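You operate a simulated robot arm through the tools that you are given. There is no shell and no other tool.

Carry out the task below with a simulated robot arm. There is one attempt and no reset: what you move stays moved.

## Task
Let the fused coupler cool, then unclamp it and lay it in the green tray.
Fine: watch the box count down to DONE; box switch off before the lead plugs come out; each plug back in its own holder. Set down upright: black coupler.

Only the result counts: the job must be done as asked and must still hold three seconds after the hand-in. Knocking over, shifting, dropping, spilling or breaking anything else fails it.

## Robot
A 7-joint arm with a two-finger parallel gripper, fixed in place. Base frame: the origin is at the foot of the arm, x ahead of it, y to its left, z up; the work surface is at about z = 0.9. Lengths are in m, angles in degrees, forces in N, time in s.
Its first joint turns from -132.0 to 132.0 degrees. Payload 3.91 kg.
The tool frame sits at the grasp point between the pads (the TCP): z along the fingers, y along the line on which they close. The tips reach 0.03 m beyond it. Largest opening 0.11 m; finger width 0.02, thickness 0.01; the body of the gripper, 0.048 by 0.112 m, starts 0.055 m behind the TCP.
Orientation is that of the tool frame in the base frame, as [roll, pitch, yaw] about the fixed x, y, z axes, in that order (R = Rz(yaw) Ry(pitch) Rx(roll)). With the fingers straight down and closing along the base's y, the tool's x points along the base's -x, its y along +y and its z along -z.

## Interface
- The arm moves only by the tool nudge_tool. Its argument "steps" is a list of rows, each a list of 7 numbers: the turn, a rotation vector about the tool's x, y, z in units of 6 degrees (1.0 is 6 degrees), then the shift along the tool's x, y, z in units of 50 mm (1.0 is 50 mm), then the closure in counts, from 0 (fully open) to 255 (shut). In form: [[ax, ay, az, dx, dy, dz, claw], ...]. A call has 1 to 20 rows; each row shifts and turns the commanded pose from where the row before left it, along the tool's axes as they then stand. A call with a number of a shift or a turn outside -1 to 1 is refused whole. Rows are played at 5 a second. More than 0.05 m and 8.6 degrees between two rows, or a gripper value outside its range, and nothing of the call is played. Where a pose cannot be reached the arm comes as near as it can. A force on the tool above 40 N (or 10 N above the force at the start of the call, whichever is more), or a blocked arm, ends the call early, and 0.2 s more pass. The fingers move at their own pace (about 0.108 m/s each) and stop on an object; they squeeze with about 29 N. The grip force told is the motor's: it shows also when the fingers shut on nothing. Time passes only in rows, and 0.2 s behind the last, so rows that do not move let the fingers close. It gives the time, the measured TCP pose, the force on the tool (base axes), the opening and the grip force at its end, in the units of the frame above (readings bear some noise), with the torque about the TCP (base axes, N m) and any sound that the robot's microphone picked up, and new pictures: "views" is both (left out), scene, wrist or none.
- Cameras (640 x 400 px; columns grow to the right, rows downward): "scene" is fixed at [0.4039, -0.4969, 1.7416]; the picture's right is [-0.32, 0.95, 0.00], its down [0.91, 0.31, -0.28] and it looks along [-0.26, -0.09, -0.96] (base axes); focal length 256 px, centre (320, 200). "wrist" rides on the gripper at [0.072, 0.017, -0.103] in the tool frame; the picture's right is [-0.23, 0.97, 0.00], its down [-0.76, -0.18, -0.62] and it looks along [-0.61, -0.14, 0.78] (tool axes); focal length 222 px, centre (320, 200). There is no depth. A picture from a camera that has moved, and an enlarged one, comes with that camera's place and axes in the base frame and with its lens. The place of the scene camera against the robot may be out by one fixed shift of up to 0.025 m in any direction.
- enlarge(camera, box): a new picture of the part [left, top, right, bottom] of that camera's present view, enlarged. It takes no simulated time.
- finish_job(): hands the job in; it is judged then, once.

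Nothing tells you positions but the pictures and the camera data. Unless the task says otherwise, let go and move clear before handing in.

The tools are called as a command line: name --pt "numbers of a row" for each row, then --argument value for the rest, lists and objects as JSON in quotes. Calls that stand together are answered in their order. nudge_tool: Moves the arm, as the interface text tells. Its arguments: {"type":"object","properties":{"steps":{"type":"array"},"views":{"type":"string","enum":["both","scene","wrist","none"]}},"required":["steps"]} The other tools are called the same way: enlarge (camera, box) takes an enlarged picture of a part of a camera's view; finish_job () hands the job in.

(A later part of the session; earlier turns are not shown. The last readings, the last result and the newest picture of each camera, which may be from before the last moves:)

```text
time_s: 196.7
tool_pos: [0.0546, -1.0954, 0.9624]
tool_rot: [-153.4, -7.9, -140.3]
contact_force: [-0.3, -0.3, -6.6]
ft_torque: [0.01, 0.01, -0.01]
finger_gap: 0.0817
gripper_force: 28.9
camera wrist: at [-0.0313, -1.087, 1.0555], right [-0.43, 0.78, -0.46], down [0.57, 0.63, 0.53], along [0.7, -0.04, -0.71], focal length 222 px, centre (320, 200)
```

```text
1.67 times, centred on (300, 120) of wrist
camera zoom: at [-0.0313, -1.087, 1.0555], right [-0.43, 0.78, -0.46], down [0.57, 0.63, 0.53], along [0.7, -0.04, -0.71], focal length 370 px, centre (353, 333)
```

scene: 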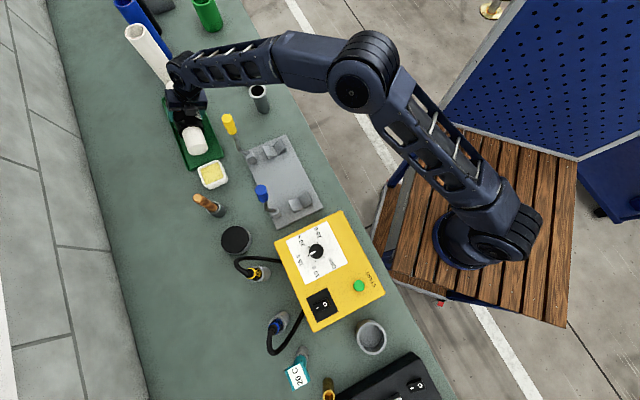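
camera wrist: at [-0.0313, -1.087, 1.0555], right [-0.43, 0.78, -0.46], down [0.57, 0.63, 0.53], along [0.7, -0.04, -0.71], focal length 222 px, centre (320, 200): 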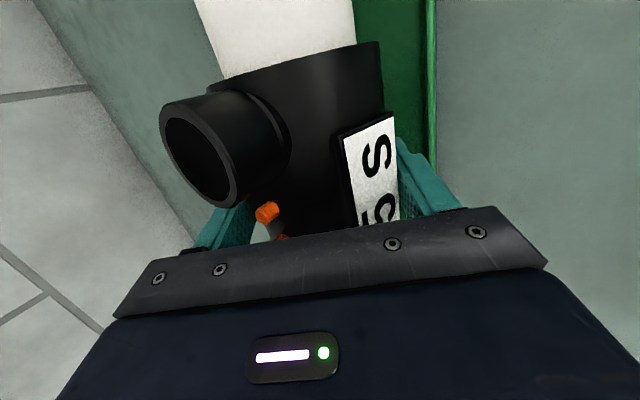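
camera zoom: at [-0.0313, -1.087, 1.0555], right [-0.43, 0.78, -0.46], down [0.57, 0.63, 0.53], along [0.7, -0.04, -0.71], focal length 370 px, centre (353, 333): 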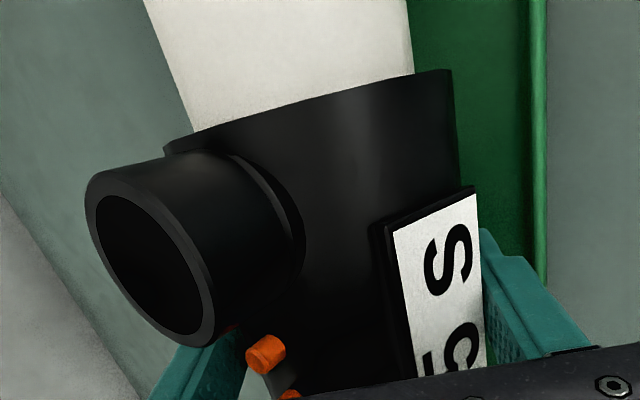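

In the scene view the far pipe end is right at the tray's far edge, with about 25 mm spare at the near end. I'll raise a touch and shift 12 mm toward the near end.

nudge_tool --pt "0 0 0 -0.108 -0.034 -0.088 255" --pt "0 0 0 -0.108 -0.034 -0.088 255" --pt "0 0 0 0 0 0 255" --views "both"

enlarge --camera "scene" --box '[145, 60, 245, 170]'

enlarge --camera "scene" --box '[155, 70, 205, 110]'

```text
time_s: 197.5
tool_pos: [0.0639, -1.0891, 0.9702]
tool_rot: [-153.4, -7.8, -140.4]
contact_force: [-0.1, 0.0, -6.3]
ft_torque: [0.03, 0.04, 0.0]
finger_gap: 0.0816
gripper_force: 28.9
camera wrist: at [-0.0223, -1.0787, 1.0633], right [-0.43, 0.78, -0.46], down [0.57, 0.63, 0.53], along [0.7, -0.04, -0.71], focal length 222 px, centre (320, 200)
```

scene: 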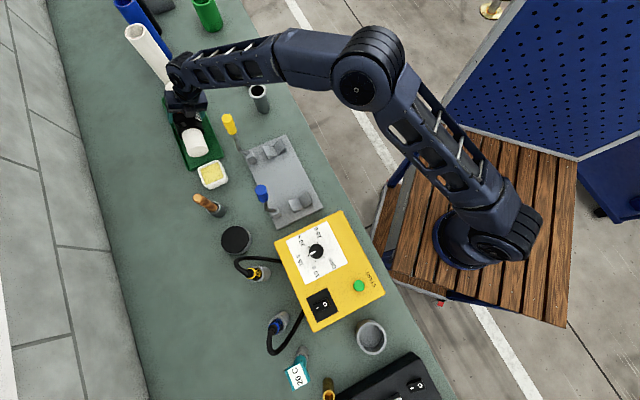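
wrist: 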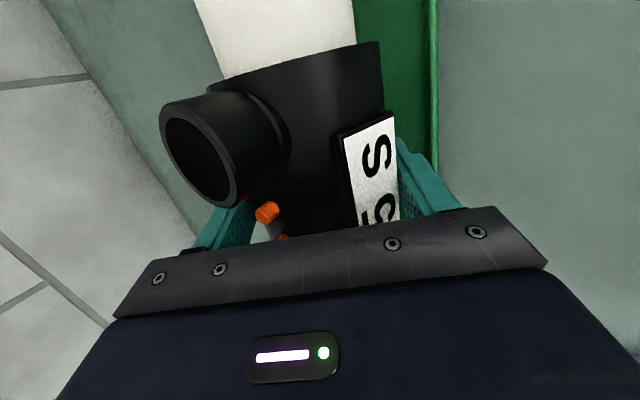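

```text
3.64 times, centred on (195, 115) of scene
camera zoom: at [0.4039, -0.4969, 1.7416], right [-0.32, 0.95, 0.0], down [0.91, 0.31, -0.28], along [-0.26, -0.09, -0.96], focal length 932 px, centre (774, 509)
```

zoom: 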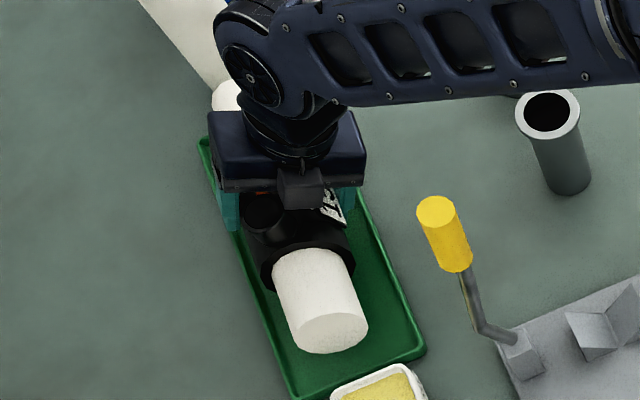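

```text
10.00 times, centred on (180, 90) of scene
camera zoom: at [0.4039, -0.4969, 1.7416], right [-0.32, 0.95, 0.0], down [0.91, 0.31, -0.28], along [-0.26, -0.09, -0.96], focal length 2562 px, centre (1720, 1300)
```

zoom: 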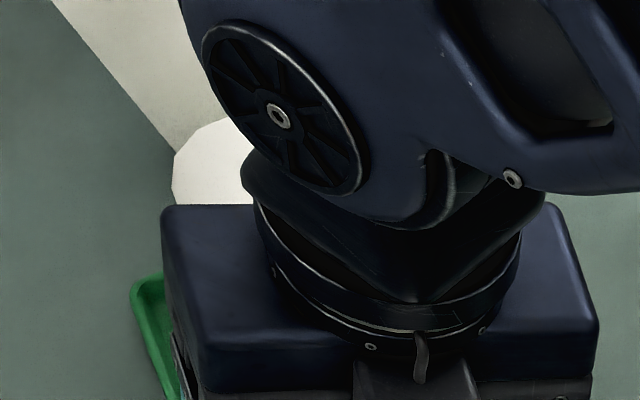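

That white shape at the far side turned out to be the separate white tube on the bench, so the coupler has more room than I thought. I'll shift back 14 mm toward the far end to centre it.

nudge_tool --pt "0 0 0 0.128 0.04 0.1 255" --pt "0 0 0 0.128 0.04 0.1 255" --pt "0 0 0 0 0 0 255" --views "both"

enlarge --camera "scene" --box '[145, 60, 245, 170]'

enlarge --camera "wrist" --box '[150, 0, 470, 130]'

```text
time_s: 198.3
tool_pos: [0.0517, -1.0985, 0.9614]
tool_rot: [-153.4, -7.8, -140.3]
contact_force: [-0.2, -0.8, -5.2]
ft_torque: [-0.01, 0.03, 0.02]
finger_gap: 0.0817
gripper_force: 29.2
camera wrist: at [-0.033, -1.0891, 1.0546], right [-0.43, 0.78, -0.46], down [0.57, 0.63, 0.53], along [0.7, -0.04, -0.71], focal length 222 px, centre (320, 200)
```

scene: 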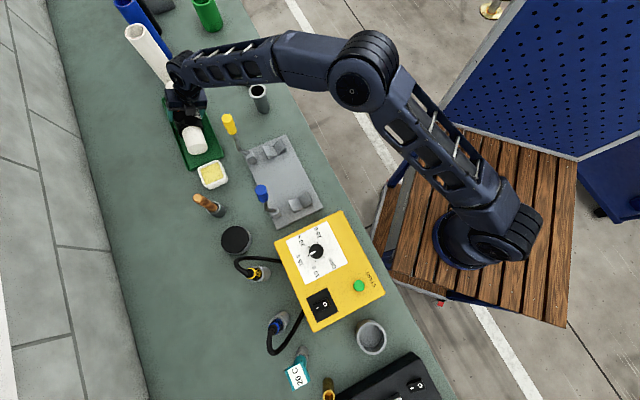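
wrist: 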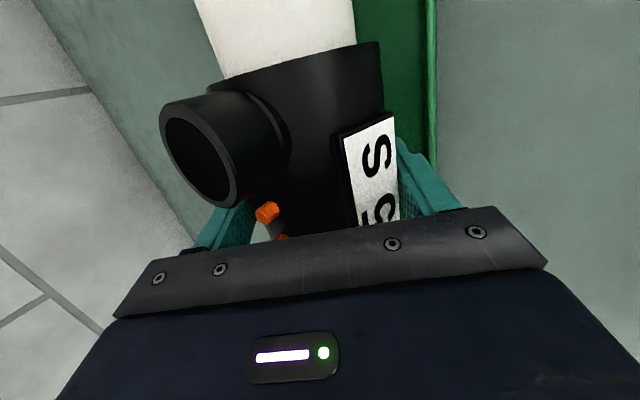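

```text
3.64 times, centred on (195, 115) of scene
camera zoom: at [0.4039, -0.4969, 1.7416], right [-0.32, 0.95, 0.0], down [0.91, 0.31, -0.28], along [-0.26, -0.09, -0.96], focal length 932 px, centre (774, 509)
```

zoom: 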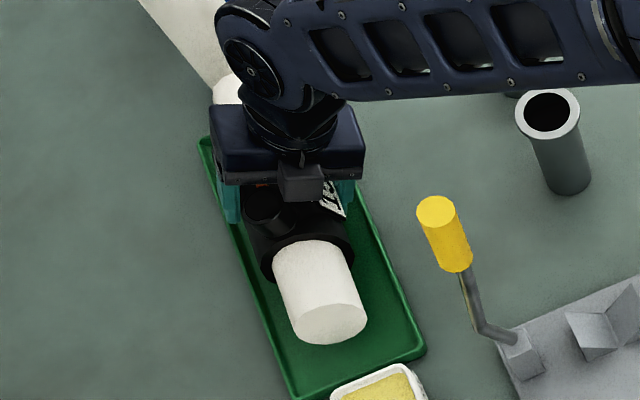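

```text
2.00 times, centred on (310, 65) of wrist
camera zoom: at [-0.033, -1.0891, 1.0546], right [-0.43, 0.78, -0.46], down [0.57, 0.63, 0.53], along [0.7, -0.04, -0.71], focal length 444 px, centre (340, 470)
```

zoom: 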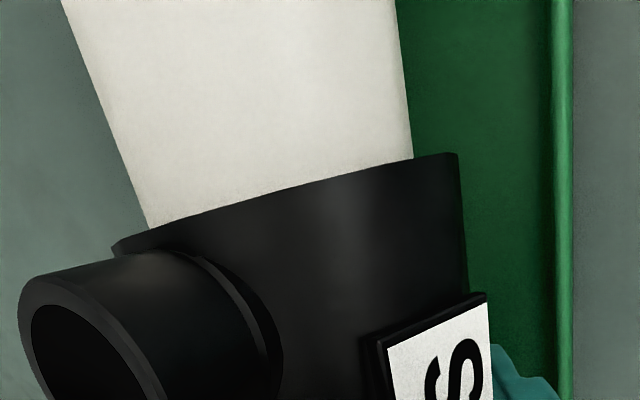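

It's centred in the tray. I'll lower in 2–3 mm steps until it touches the floor.

nudge_tool --pt "0 0 0 -0.005 0.018 0.036 255" --pt "0 0 0 -0.005 0.018 0.036 255" --pt "0 0 0 -0.005 0.018 0.036 255" --pt "0 0 0 0 0 0 255" --views "none"

```text
time_s: 199.3
tool_pos: [0.0517, -1.0998, 0.9574]
tool_rot: [-153.2, -7.8, -140.4]
contact_force: [-1.0, -0.6, 19.2]
ft_torque: [0.12, -1.03, -0.05]
finger_gap: 0.0817
gripper_force: 29.2
```

The coupler is on the tray floor. I'll take off most of the downward load, then open the fingers gradually.

nudge_tool --pt "0 0 0 0.004 -0.013 -0.027 255" --pt "0 0 0 0 0 0 255" --views "wrist"

```text
time_s: 199.9
tool_pos: [0.0515, -1.099, 0.9598]
tool_rot: [-153.3, -7.8, -140.2]
contact_force: [1.0, -9.5, 16.9]
ft_torque: [-0.79, -0.56, -0.27]
finger_gap: 0.0818
gripper_force: 29.4
camera wrist: at [-0.0331, -1.0887, 1.0513], right [-0.43, 0.77, -0.47], down [0.57, 0.63, 0.53], along [0.7, -0.04, -0.71], focal length 222 px, centre (320, 200)
```

wrist: 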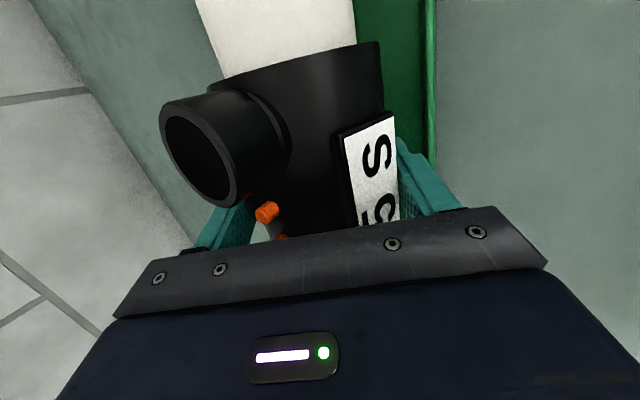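

nudge_tool --pt "0 0 0 0.005 -0.018 -0.036 255" --pt "0 0 0 0 0 0 255" --pt "0 0 0 0 0 0 255" --views "none"

```text
time_s: 200.7
tool_pos: [0.053, -1.0979, 0.9588]
tool_rot: [-153.4, -7.7, -140.2]
contact_force: [-0.4, -1.0, 2.8]
ft_torque: [-0.47, 0.05, 0.01]
finger_gap: 0.0816
gripper_force: 29.3
```

The load is nearly zero net now, so the tray is carrying it. I'll open gradually.

nudge_tool --pt "0 0 0 0 0 0 62" --pt "0 0 0 0 0 0 58" --pt "0 0 0 0 0 0 54" --pt "0 0 0 0 0 0 50" --pt "0 0 0 0 0 0 50" --views "both"

enlarge --camera "wrist" --box '[150, 0, 450, 240]'

enlarge --camera "scene" --box '[145, 60, 245, 170]'

```text
time_s: 201.9
tool_pos: [0.0522, -1.0986, 0.958]
tool_rot: [-153.4, -7.9, -140.4]
contact_force: [0.1, -0.3, -0.4]
ft_torque: [0.0, 0.01, -0.02]
finger_gap: 0.0884
gripper_force: 0.1
camera wrist: at [-0.033, -1.0886, 1.0524], right [-0.43, 0.78, -0.46], down [0.57, 0.63, 0.53], along [0.7, -0.04, -0.71], focal length 222 px, centre (320, 200)
```

scene: 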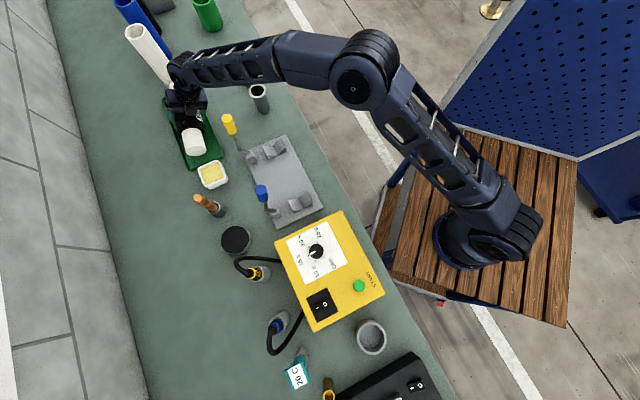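
wrist: 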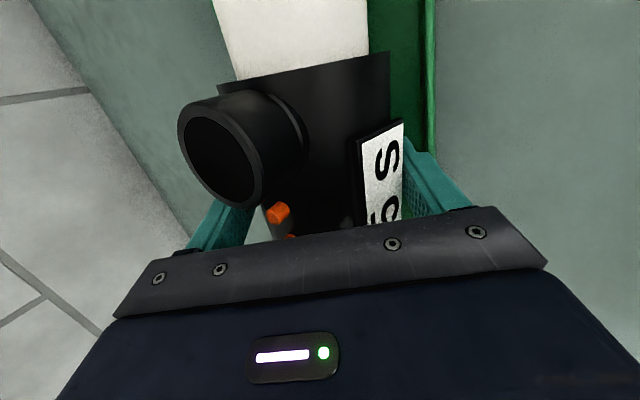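

```text
1.67 times, centred on (300, 120) of wrist
camera zoom: at [-0.033, -1.0886, 1.0524], right [-0.43, 0.78, -0.46], down [0.57, 0.63, 0.53], along [0.7, -0.04, -0.71], focal length 370 px, centre (353, 333)
```

zoom: 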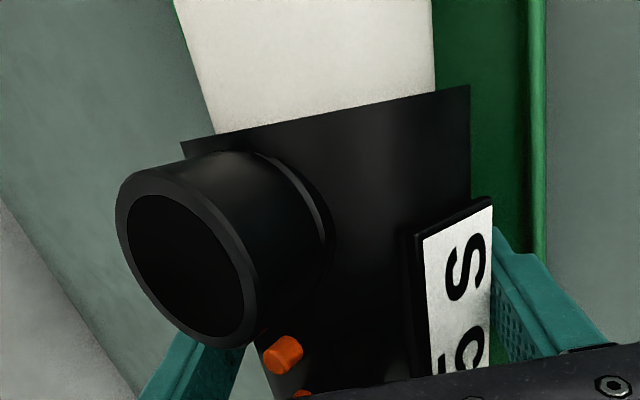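

```text
3.64 times, centred on (195, 115) of scene
camera zoom: at [0.4039, -0.4969, 1.7416], right [-0.32, 0.95, 0.0], down [0.91, 0.31, -0.28], along [-0.26, -0.09, -0.96], focal length 932 px, centre (774, 509)
```

zoom: 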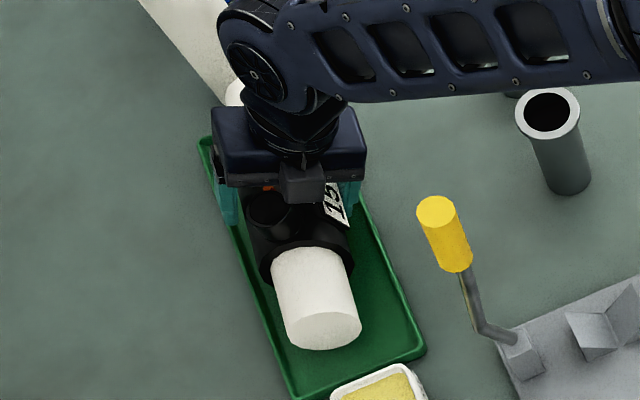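

The coupler settled a little as it was released. I'll wait a moment to see whether it's stable before moving away.

nudge_tool --pt "0 0 0 0 0 0 50" --pt "0 0 0 0 0 0 50" --pt "0 0 0 0 0 0 50" --pt "0 0 0 0 0 0 50" --views "wrist"

enlarge --camera "wrist" --box '[150, 0, 450, 240]'

```text
time_s: 202.9
tool_pos: [0.053, -1.0978, 0.959]
tool_rot: [-153.4, -7.9, -140.4]
contact_force: [-0.1, -0.6, -1.1]
ft_torque: [0.03, 0.01, -0.01]
finger_gap: 0.0886
gripper_force: 0.1
camera wrist: at [-0.0329, -1.0885, 1.0524], right [-0.43, 0.78, -0.46], down [0.57, 0.63, 0.53], along [0.7, -0.04, -0.71], focal length 222 px, centre (320, 200)
```

wrist: 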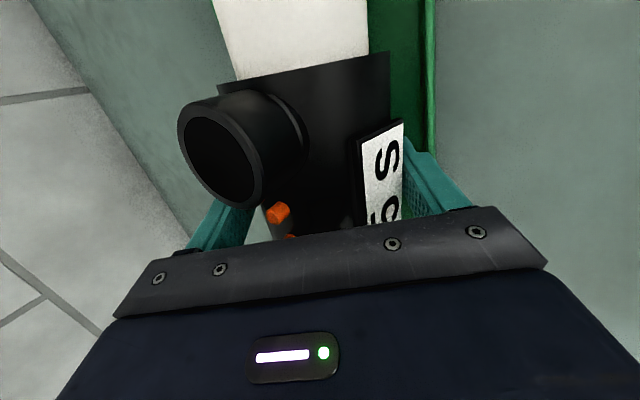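

```text
1.67 times, centred on (300, 120) of wrist
camera zoom: at [-0.0329, -1.0885, 1.0524], right [-0.43, 0.78, -0.46], down [0.57, 0.63, 0.53], along [0.7, -0.04, -0.71], focal length 370 px, centre (353, 333)
```

zoom: 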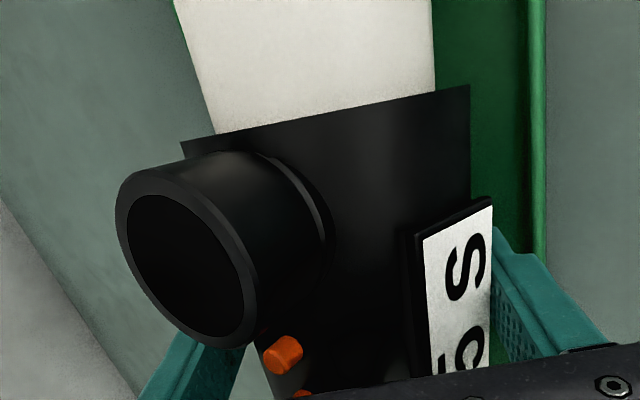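

It's stable. I'll open a bit more while easing up, then back out slowly along the tool axis.

nudge_tool --pt "0 0 0 0 0 -0.03 40" --pt "0 0 0 0 0 -0.03 32" --pt "0 0 0 0 0 -0.06 32" --pt "0 0 0 0 0 -0.1 32" --pt "0 0 0 0 0 -0.1 32" --pt "0 0 0 0 0 -0.15 32" --pt "0 0 0 0 0 0 32" --views "both"

enlarge --camera "wrist" --box '[150, 0, 450, 240]'

```text
time_s: 204.5
tool_pos: [0.0474, -1.0883, 0.9801]
tool_rot: [-153.4, -7.8, -140.3]
contact_force: [-0.7, 0.4, 0.6]
ft_torque: [-0.03, 0.02, 0.0]
finger_gap: 0.0963
gripper_force: 0.1
camera wrist: at [-0.0379, -1.0784, 1.0728], right [-0.43, 0.78, -0.46], down [0.57, 0.63, 0.53], along [0.7, -0.04, -0.71], focal length 222 px, centre (320, 200)
```

scene: 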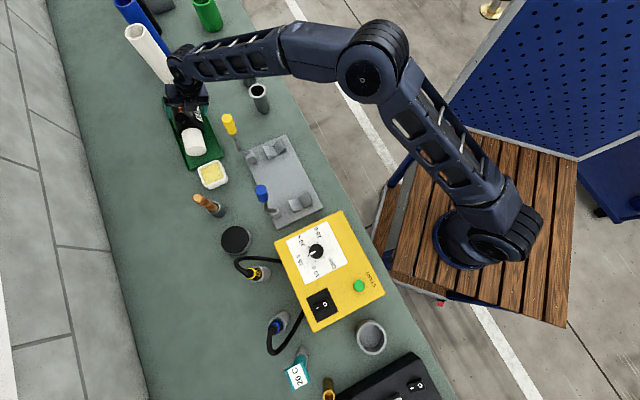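
wrist: 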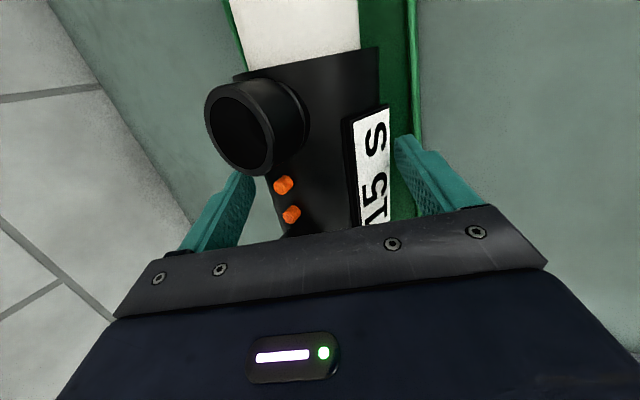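

```text
1.67 times, centred on (300, 120) of wrist
camera zoom: at [-0.0379, -1.0784, 1.0728], right [-0.43, 0.78, -0.46], down [0.57, 0.63, 0.53], along [0.7, -0.04, -0.71], focal length 370 px, centre (353, 333)
```

zoom: 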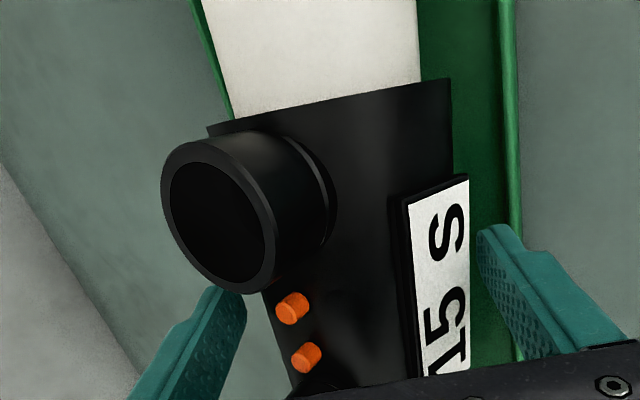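

The coupler is staying put. I'll continue backing out and then rise well clear.

nudge_tool --pt "0 0 0 0 0 -0.3 32" --pt "0 0 0 0 0 -0.4 32" --pt "0 0 0 0 0 -0.5 32" --pt "0 0 0 0 0 -0.6 20" --pt "0 0 0 0.06 -0.21 -0.43 0" --pt "0 0 0 0.06 -0.21 -0.43 0" --pt "0 0 0 0.06 -0.21 -0.43 0" --pt "0 0 0 0.06 -0.21 -0.43 0" --pt "0 0 0 0.06 -0.21 -0.43 0" --pt "0 0 0 0 0 0 0" --views "both"

enlarge --camera "wrist" --box '[180, 0, 480, 240]'

enlarge --camera "scene" --box '[145, 60, 245, 170]'

```text
time_s: 206.7
tool_pos: [0.0301, -1.0498, 1.1806]
tool_rot: [-153.3, -7.8, -140.3]
contact_force: [0.6, 0.7, 0.3]
ft_torque: [0.03, -0.02, -0.01]
finger_gap: 0.1099
gripper_force: 0.2
camera wrist: at [-0.055, -1.0389, 1.2735], right [-0.43, 0.78, -0.46], down [0.57, 0.63, 0.53], along [0.7, -0.04, -0.71], focal length 222 px, centre (320, 200)
```

scene: 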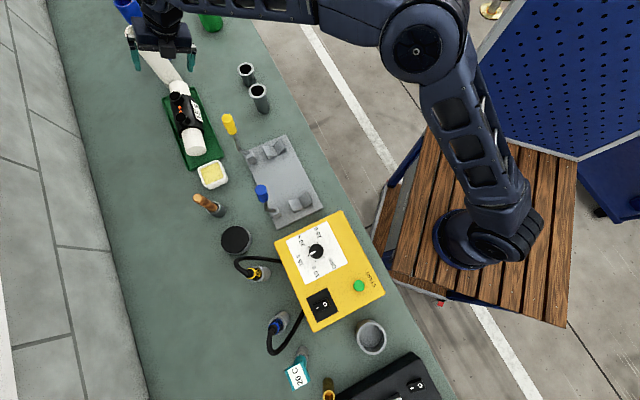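
wrist: 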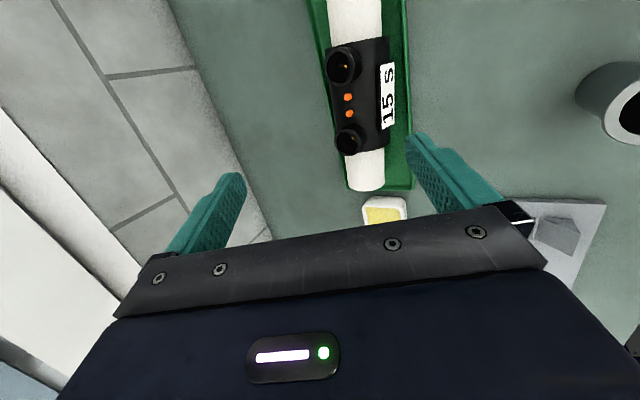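

```text
1.67 times, centred on (330, 120) of wrist
camera zoom: at [-0.055, -1.0389, 1.2735], right [-0.43, 0.78, -0.46], down [0.57, 0.63, 0.53], along [0.7, -0.04, -0.71], focal length 370 px, centre (303, 333)
```

zoom: 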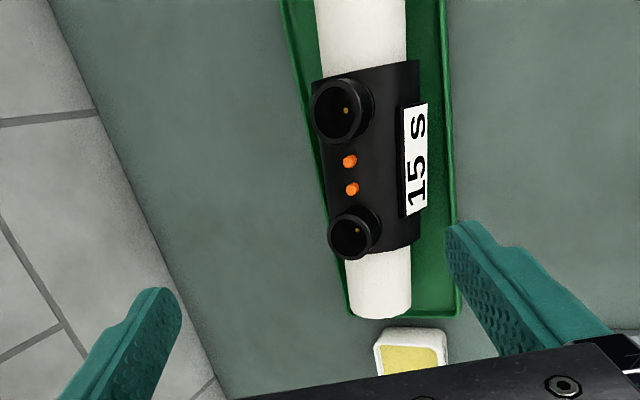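

```text
3.64 times, centred on (195, 115) of scene
camera zoom: at [0.4039, -0.4969, 1.7416], right [-0.32, 0.95, 0.0], down [0.91, 0.31, -0.28], along [-0.26, -0.09, -0.96], focal length 932 px, centre (774, 509)
```

zoom: 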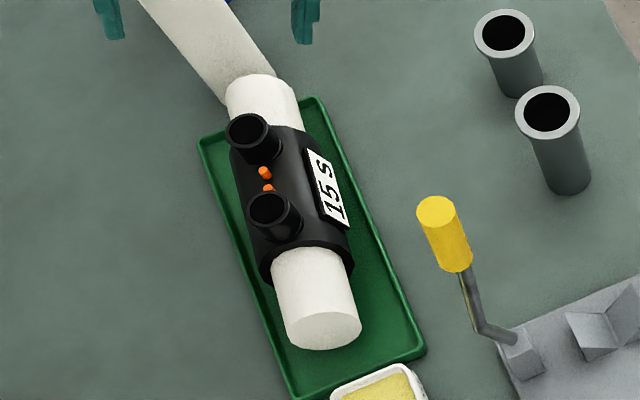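

The coupler is upright in the tray, but its far pipe end looks close to the tray's far wall. I'll pull back, straighten the tool and look from the robot side.

nudge_tool --pt "0 -0.667 0 0 0 0 0" --pt "0 -0.667 0 0 0 0 0" --pt "-0.867 0 0 0 0 0 0" --pt "-0.867 0 0 0 0 0 0" --pt "-0.867 0 0 0 0 0 0" --pt "-0.867 0 0 0 0 0 0" --pt "-0.867 0 0 0 0 0 0" --pt "0 0 0 -0.376 0.578 -0.4 0" --pt "0 0 0 -0.376 0.578 -0.4 0" --pt "0 0 0 -0.376 0.578 -0.4 0" --pt "0 0 0 -0.376 0.578 -0.4 0" --pt "0 0 0 -0.376 0.578 -0.4 0" --pt "0 0 0 0 0 0 0" --views "scene"

enlarge --camera "scene" --box '[150, 70, 230, 170]'

```text
time_s: 209.5
tool_pos: [0.0003, -0.8772, 1.2789]
tool_rot: [-179.6, -0.6, -136.9]
contact_force: [-0.5, 0.6, -0.5]
ft_torque: [0.0, 0.03, 0.03]
finger_gap: 0.1098
gripper_force: 0.0
```

scene: 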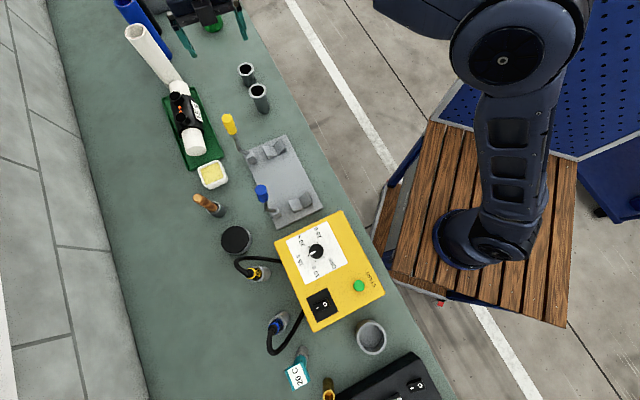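

```text
4.00 times, centred on (190, 120) of scene
camera zoom: at [0.4039, -0.4969, 1.7416], right [-0.32, 0.95, 0.0], down [0.91, 0.31, -0.28], along [-0.26, -0.09, -0.96], focal length 1025 px, centre (840, 520)
```

zoom: 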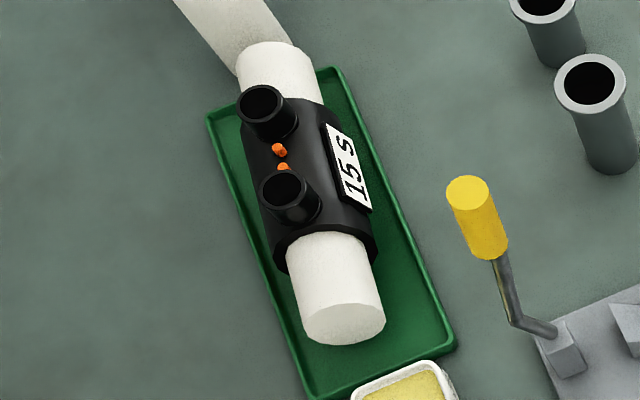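

nudge_tool --pt "0 0 1 0 0 0 0" --pt "0 0 1 0 0 0 0" --pt "0 0 1 0 0 0 0" --pt "0 0 1 0 0 0 0" --pt "0 0 1 0 0 0 0" --pt "0 0 1 0 0 0 0" --pt "0 0 1 0 0 0 0" --pt "0 0 1 0 0 0 0" --pt "0 0 1 0 0 0 0" --pt "0 0 1 0 0 0 0" --pt "0 0 1 0 0 0 0" --pt "0 0 1 0 0 0 0" --pt "0 0 1 0 0 0 0" --pt "0 0 1 0 0 0 0" --pt "0 0 1 0 0 0 0" --pt "0 0 1 0 0 0 0" --pt "0 0 1 0 0 0 0" --pt "0 0 1 0 0 0 0" --pt "0 0 0 0 0 0 0" --views "wrist"

enlarge --camera "wrist" --box '[180, 40, 460, 240]'

```text
time_s: 213.5
tool_pos: [0.0014, -0.8778, 1.2788]
tool_rot: [-179.5, 0.7, 115.2]
contact_force: [-1.3, -0.4, 0.1]
ft_torque: [-0.02, -0.05, 0.0]
finger_gap: 0.1104
gripper_force: 0.0
camera wrist: at [-0.0144, -0.8026, 1.3801], right [0.98, 0.21, -0.01], down [0.17, -0.76, 0.63], along [0.13, -0.62, -0.77], focal length 222 px, centre (320, 200)
```

wrist: 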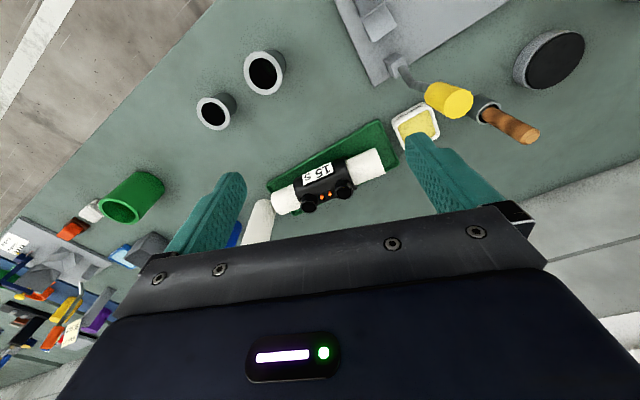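

```text
2.00 times, centred on (320, 140) of wrist
camera zoom: at [-0.0144, -0.8026, 1.3801], right [0.98, 0.21, -0.01], down [0.17, -0.76, 0.63], along [0.13, -0.62, -0.77], focal length 444 px, centre (320, 320)
```

zoom: 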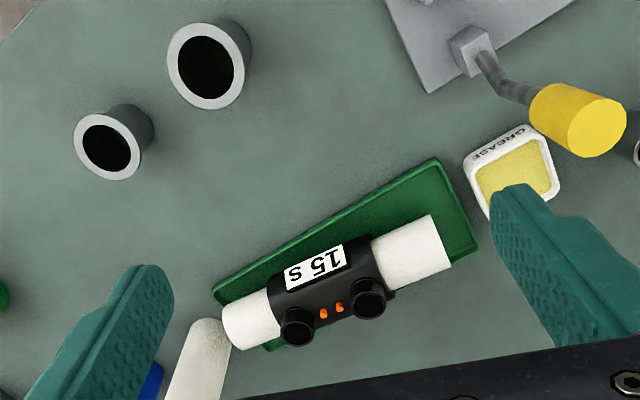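

enlarge --camera "wrist" --box '[260, 110, 420, 220]'

enlarge --camera "scene" --box '[155, 70, 215, 120]'

```text
3.64 times, centred on (340, 165) of wrist
camera zoom: at [-0.0144, -0.8026, 1.3801], right [0.98, 0.21, -0.01], down [0.17, -0.76, 0.63], along [0.13, -0.62, -0.77], focal length 808 px, centre (247, 327)
```

zoom: 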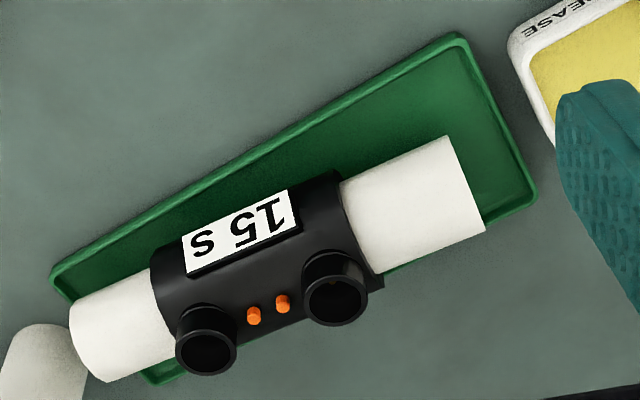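

```text
8.00 times, centred on (185, 95) of scene
camera zoom: at [0.4039, -0.4969, 1.7416], right [-0.32, 0.95, 0.0], down [0.91, 0.31, -0.28], along [-0.26, -0.09, -0.96], focal length 2050 px, centre (1400, 1040)
```

zoom: 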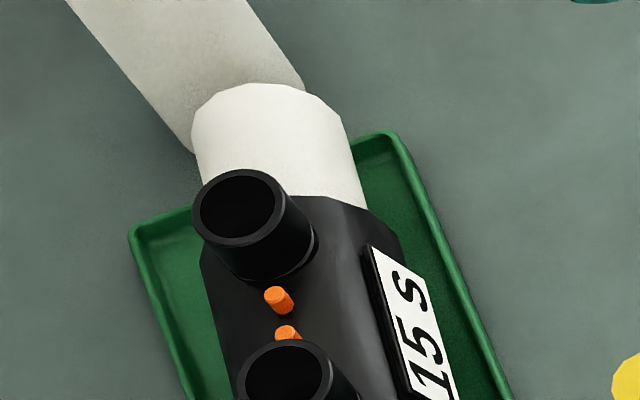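

The far pipe end overlaps the tray's far wall by about 9 mm while the near end has about 29 mm to spare. I'll retrace the same path, regrip it, and shift it about 19 mm toward the near end.

nudge_tool --pt "0 0 -1 0 0 0 0" --pt "0 0 -1 0 0 0 0" --pt "0 0 -1 0 0 0 0" --pt "0 0 -1 0 0 0 0" --pt "0 0 -1 0 0 0 0" --pt "0 0 -1 0 0 0 0" --pt "0 0 -1 0 0 0 0" --pt "0 0 -1 0 0 0 0" --pt "0 0 -1 0 0 0 0" --pt "0 0 -1 0 0 0 0" --pt "0 0 -1 0 0 0 0" --pt "0 0 -1 0 0 0 0" --pt "0 0 -1 0 0 0 0" --pt "0 0 -1 0 0 0 0" --pt "0 0 -1 0 0 0 0" --pt "0 0 -1 0 0 0 0" --pt "0 0 -1 0 0 0 0" --pt "0 0 -1 0 0 0 0" --pt "0 0 0 0 0 0 0" --views "none"

```text
time_s: 217.5
tool_pos: [0.0012, -0.8773, 1.2776]
tool_rot: [-179.6, -0.7, -136.7]
contact_force: [0.2, 0.4, -0.5]
ft_torque: [0.03, 0.02, -0.05]
finger_gap: 0.1099
gripper_force: 0.1
```

The tool is back in its earlier orientation. Now I reverse the earlier retreat to above the coupler, with the tilt.

nudge_tool --pt "0 0 0 0.376 -0.578 0.4 0" --pt "0 0 0 0.376 -0.578 0.4 0" --pt "0 0 0 0.376 -0.578 0.4 0" --pt "0 0 0 0.376 -0.578 0.4 0" --pt "0 0 0 0.376 -0.578 0.4 0" --pt "0.867 0 0 0 0 0 0" --pt "0.867 0 0 0 0 0 0" --pt "0.867 0 0 0 0 0 0" --pt "0.867 0 0 0 0 0 0" --pt "0.867 0 0 0 0 0 0" --pt "0 0.667 0 0 0 0 0" --pt "0 0.667 0 0 0 0 0" --pt "0 0 0 0 0 0 30" --views "wrist"

enlarge --camera "wrist" --box '[180, 0, 480, 240]'

```text
time_s: 220.3
tool_pos: [0.0318, -1.0495, 1.1807]
tool_rot: [-153.3, -7.9, -140.2]
contact_force: [-0.1, 0.4, -0.2]
ft_torque: [-0.02, 0.02, 0.03]
finger_gap: 0.0972
gripper_force: 0.1
camera wrist: at [-0.0544, -1.0389, 1.2737], right [-0.43, 0.78, -0.46], down [0.57, 0.63, 0.53], along [0.7, -0.04, -0.71], focal length 222 px, centre (320, 200)
```

wrist: 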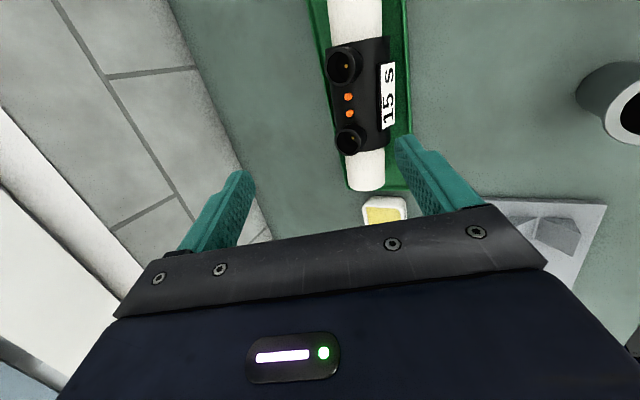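

```text
1.67 times, centred on (330, 120) of wrist
camera zoom: at [-0.0544, -1.0389, 1.2737], right [-0.43, 0.78, -0.46], down [0.57, 0.63, 0.53], along [0.7, -0.04, -0.71], focal length 370 px, centre (303, 333)
```

zoom: 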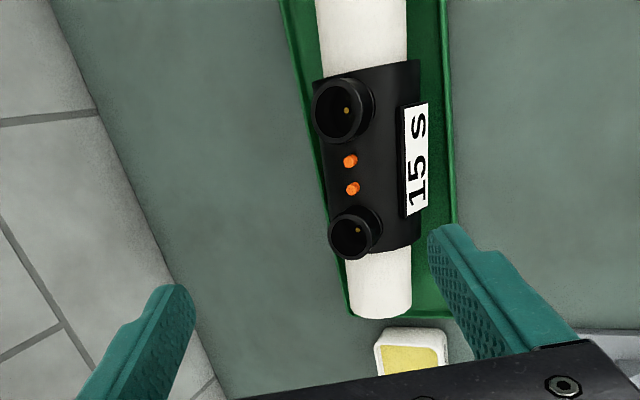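

The view matches the one from when I released it. I'll reverse the final approach with the fingers at a 96 mm gap.

nudge_tool --pt "0 0 0 -0.06 0.21 0.43 32" --pt "0 0 0 -0.06 0.21 0.43 32" --pt "0 0 0 -0.06 0.21 0.43 32" --pt "0 0 0 -0.06 0.21 0.43 32" --pt "0 0 0 -0.06 0.21 0.43 32" --pt "0 0 0 0 0 0.6 32" --pt "0 0 0 0 0 0.5 32" --pt "0 0 0 0 0 0.4 32" --pt "0 0 0 0 0 0.3 32" --pt "0 0 0 0 0 0 32" --views "wrist"

enlarge --camera "wrist" --box '[150, 0, 450, 240]'

```text
time_s: 222.5
tool_pos: [0.0494, -1.0884, 0.9786]
tool_rot: [-153.3, -7.8, -140.2]
contact_force: [-0.1, 0.5, 0.1]
ft_torque: [0.01, -0.04, 0.02]
finger_gap: 0.0964
gripper_force: 0.1
camera wrist: at [-0.0372, -1.078, 1.0723], right [-0.43, 0.78, -0.46], down [0.57, 0.63, 0.53], along [0.7, -0.04, -0.71], focal length 222 px, centre (320, 200)
```

wrist: 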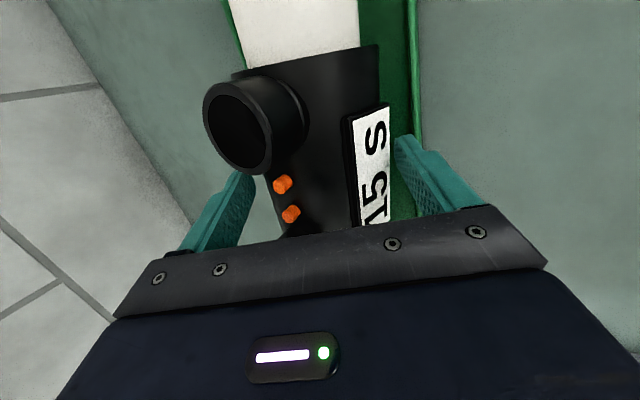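

```text
1.67 times, centred on (300, 120) of wrist
camera zoom: at [-0.0372, -1.078, 1.0723], right [-0.43, 0.78, -0.46], down [0.57, 0.63, 0.53], along [0.7, -0.04, -0.71], focal length 370 px, centre (353, 333)
```

zoom: 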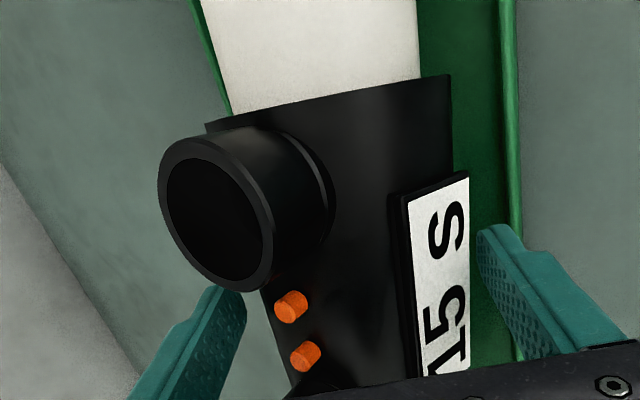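

nudge_tool --pt "0 0 0 0 0 0.15 32" --pt "0 0 0 0 0 0.1 32" --pt "0 0 0 0 0 0.08 32" --pt "0 0 0 0 0 0.04 40" --pt "0 0 0 0 0 0 50" --pt "0 0 0 0 0 0 255" --pt "0 0 0 0 0 0 255" --pt "0 0 0 0 0 0 255" --views "wrist"

enlarge --camera "wrist" --box '[150, 0, 450, 240]'

```text
time_s: 224.3
tool_pos: [0.0525, -1.0949, 0.9637]
tool_rot: [-153.4, -7.8, -140.3]
contact_force: [-0.6, -0.1, 0.0]
ft_torque: [0.0, -0.13, -0.05]
finger_gap: 0.0828
gripper_force: 29.3
camera wrist: at [-0.034, -1.0862, 1.0563], right [-0.43, 0.78, -0.46], down [0.57, 0.63, 0.53], along [0.7, -0.04, -0.71], focal length 222 px, centre (320, 200)
```

wrist: 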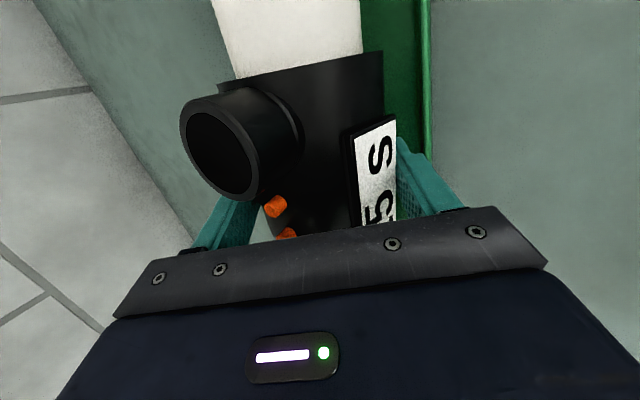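

```text
1.67 times, centred on (300, 120) of wrist
camera zoom: at [-0.034, -1.0862, 1.0563], right [-0.43, 0.78, -0.46], down [0.57, 0.63, 0.53], along [0.7, -0.04, -0.71], focal length 370 px, centre (353, 333)
```

zoom: 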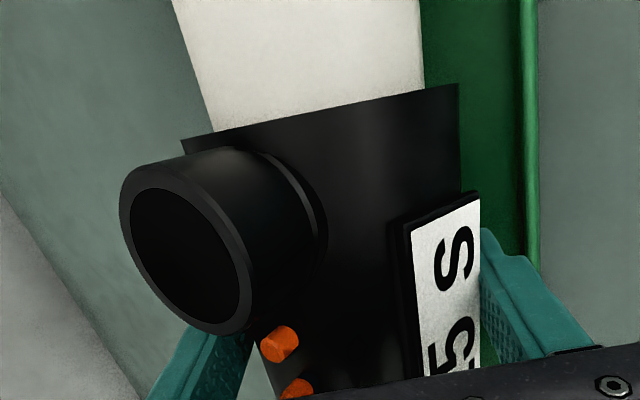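

It's gripped again at 83 mm. I'll lift 2 cm, shift 19 mm toward the near end, and turn about 3° to line it up with the tray.

nudge_tool --pt "0 0 0 0.025 -0.088 -0.178 255" --pt "0 0 0 0.025 -0.088 -0.178 255" --pt "0 0 0 0.012 -0.044 -0.089 255" --pt "0 0 0 -0.188 0 -0.027 255" --pt "0 0 0 -0.188 0 -0.027 255" --pt "0.063 -0.22 -0.444 0 0 0 255" --pt "0 -0.3 0 0 0 0 255" --pt "0 0 0 0 0 0 255" --views "both"

enlarge --camera "scene" --box '[145, 60, 245, 170]'

enlarge --camera "wrist" --box '[150, 0, 450, 240]'

```text
time_s: 226.1
tool_pos: [0.0657, -1.0834, 0.9886]
tool_rot: [-153.6, -6.2, -136.6]
contact_force: [0.2, 0.2, -5.3]
ft_torque: [0.02, 0.06, -0.01]
finger_gap: 0.0828
gripper_force: 29.3
camera wrist: at [-0.0221, -1.0807, 1.0802], right [-0.47, 0.76, -0.46], down [0.52, 0.65, 0.55], along [0.72, 0.02, -0.7], focal length 222 px, centre (320, 200)
```

scene: 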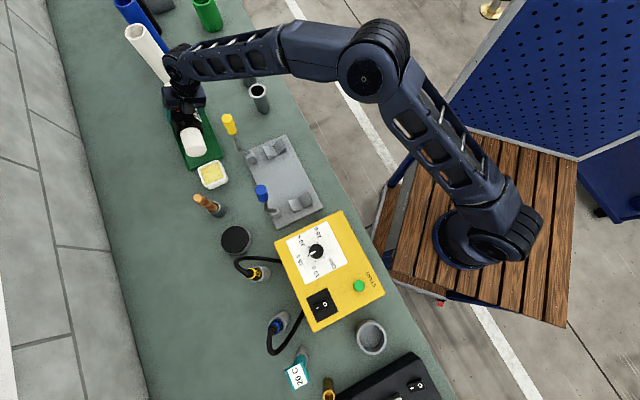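
wrist: 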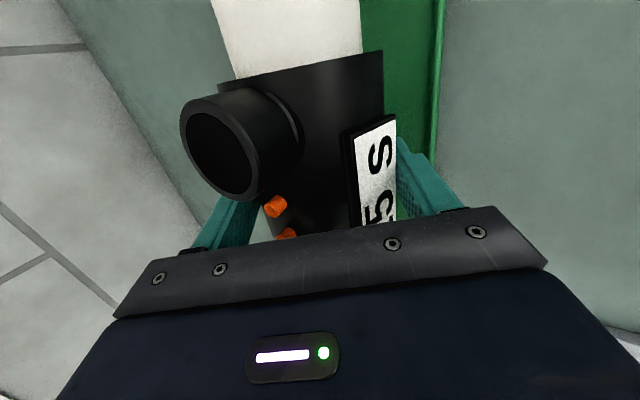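

```text
3.64 times, centred on (195, 115) of scene
camera zoom: at [0.4039, -0.4969, 1.7416], right [-0.32, 0.95, 0.0], down [0.91, 0.31, -0.28], along [-0.26, -0.09, -0.96], focal length 932 px, centre (774, 509)
```

zoom: 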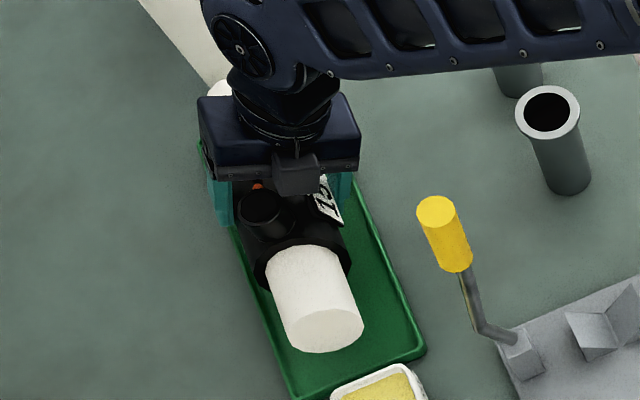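

```text
1.67 times, centred on (300, 120) of wrist
camera zoom: at [-0.0221, -1.0807, 1.0802], right [-0.47, 0.76, -0.46], down [0.52, 0.65, 0.55], along [0.72, 0.02, -0.7], focal length 370 px, centre (353, 333)
```

zoom: 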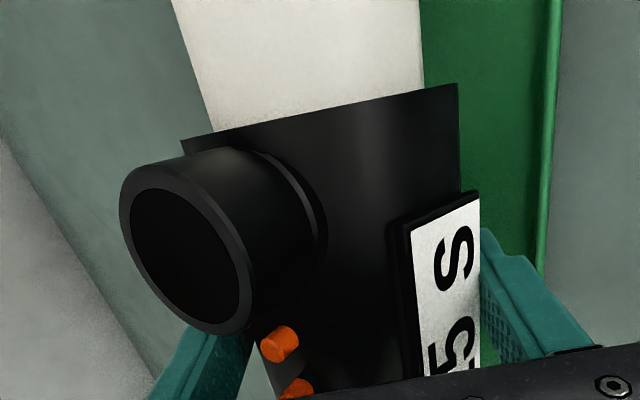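

The coupler is now centred with clearance at both ends. I'll lower it gently to the floor.

nudge_tool --pt "0 0 0 0.005 0.06 0.12 255" --pt "0 0 0 0.005 0.06 0.12 255" --pt "0 0 0 0.005 0.06 0.12 255" --pt "0 0 0 -0.004 0.018 0.036 255" --pt "0 0 0 0 0 0 255" --views "none"

```text
time_s: 227.3
tool_pos: [0.0634, -1.0859, 0.9656]
tool_rot: [-153.4, -6.3, -136.5]
contact_force: [-1.2, -0.2, -5.8]
ft_torque: [0.01, 0.04, -0.01]
finger_gap: 0.0827
gripper_force: 28.8
```

nudge_tool --pt "0 0 0 -0.004 0.018 0.036 255" --pt "0 0 0 -0.002 0.009 0.018 255" --pt "0 0 0 0 0 0 255" --views "none"

```text
time_s: 228.1
tool_pos: [0.0638, -1.0843, 0.9644]
tool_rot: [-153.5, -6.3, -136.6]
contact_force: [-0.4, 0.5, 0.4]
ft_torque: [-0.25, 0.08, -0.02]
finger_gap: 0.0828
gripper_force: 28.7
```

It's touching, with the weight carried by the tray. One more millimetre, then release.

nudge_tool --pt "0 0 0 -0.002 0.009 0.018 255" --pt "0 0 0 0 0 0 255" --pt "0 0 0 0 0 0 62" --pt "0 0 0 0 0 0 58" --pt "0 0 0 0 0 0 54" --pt "0 0 0 0 0 0 50" --pt "0 0 0 0 0 0 50" --pt "0 0 0 0 0 0 50" --views "both"

enlarge --camera "wrist" --box '[150, 0, 450, 240]'

enlarge --camera "scene" --box '[145, 60, 245, 170]'

```text
time_s: 229.9
tool_pos: [0.063, -1.0852, 0.9624]
tool_rot: [-153.5, -6.2, -136.5]
contact_force: [0.1, 0.4, 0.8]
ft_torque: [-0.05, -0.03, 0.01]
finger_gap: 0.0881
gripper_force: 0.0
camera wrist: at [-0.024, -1.0828, 1.054], right [-0.47, 0.76, -0.46], down [0.52, 0.66, 0.55], along [0.72, 0.02, -0.7], focal length 222 px, centre (320, 200)
```

scene: 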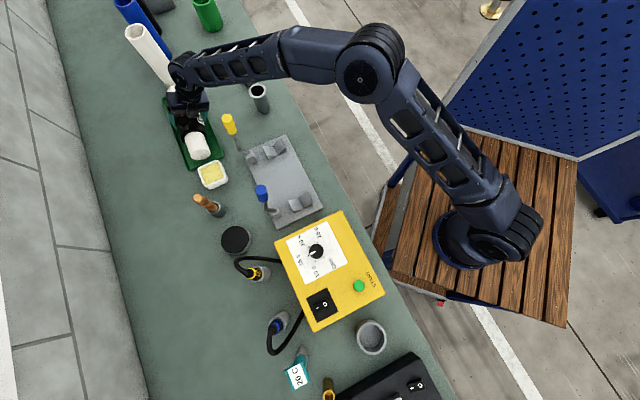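
wrist: 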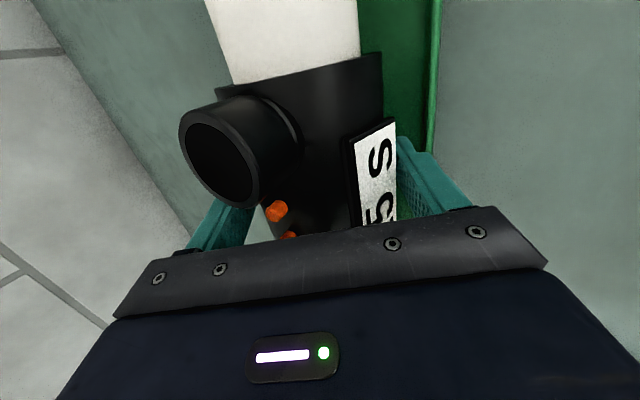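

```text
1.67 times, centred on (300, 120) of wrist
camera zoom: at [-0.024, -1.0828, 1.054], right [-0.47, 0.76, -0.46], down [0.52, 0.66, 0.55], along [0.72, 0.02, -0.7], focal length 370 px, centre (353, 333)
```

zoom: 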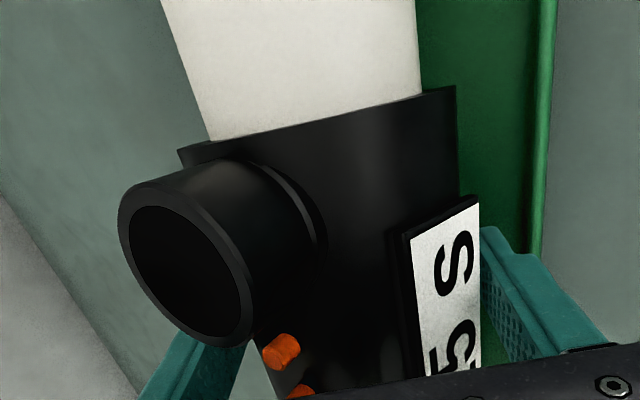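

```text
3.64 times, centred on (195, 115) of scene
camera zoom: at [0.4039, -0.4969, 1.7416], right [-0.32, 0.95, 0.0], down [0.91, 0.31, -0.28], along [-0.26, -0.09, -0.96], focal length 932 px, centre (774, 509)
```

zoom: 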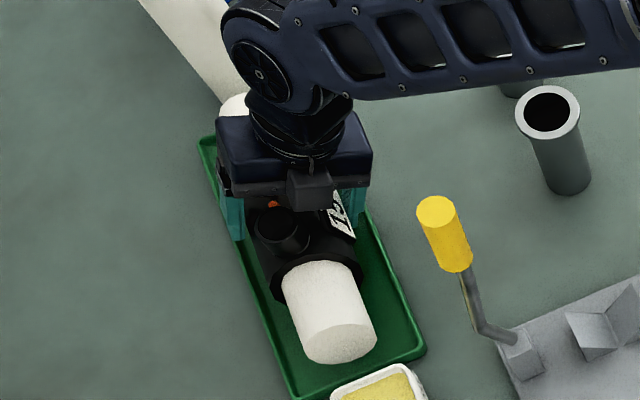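

It's released and lies level. I'll open a little more and back out slowly along the tool axis.

nudge_tool --pt "0 0 0 0 0 -0.03 42" --pt "0 0 0 0 0 -0.03 36" --pt "0 0 0 0 0 -0.06 32" --pt "0 0 0 0 0 -0.1 32" --pt "0 0 0 0 0 -0.1 32" --pt "0 0 0 0 0 -0.15 32" --pt "0 0 0 0 0 0 32" --views "wrist"

enlarge --camera "wrist" --box '[150, 0, 450, 240]'

```text
time_s: 231.5
tool_pos: [0.0569, -1.0752, 0.9826]
tool_rot: [-153.6, -6.2, -136.5]
contact_force: [0.3, -0.2, -0.1]
ft_torque: [0.02, 0.01, 0.0]
finger_gap: 0.0962
gripper_force: 0.0
camera wrist: at [-0.0304, -1.0733, 1.0753], right [-0.47, 0.76, -0.46], down [0.52, 0.65, 0.55], along [0.72, 0.02, -0.7], focal length 222 px, centre (320, 200)
```

wrist: 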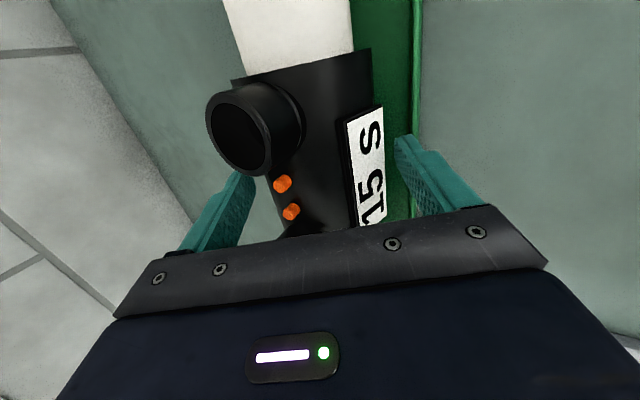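

```text
1.67 times, centred on (300, 120) of wrist
camera zoom: at [-0.0304, -1.0733, 1.0753], right [-0.47, 0.76, -0.46], down [0.52, 0.65, 0.55], along [0.72, 0.02, -0.7], focal length 370 px, centre (353, 333)
```

zoom: 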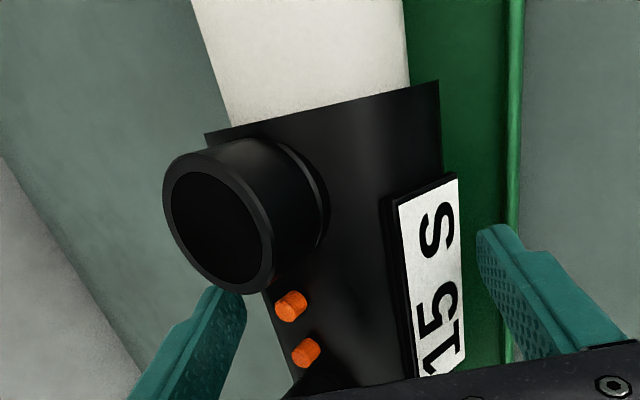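

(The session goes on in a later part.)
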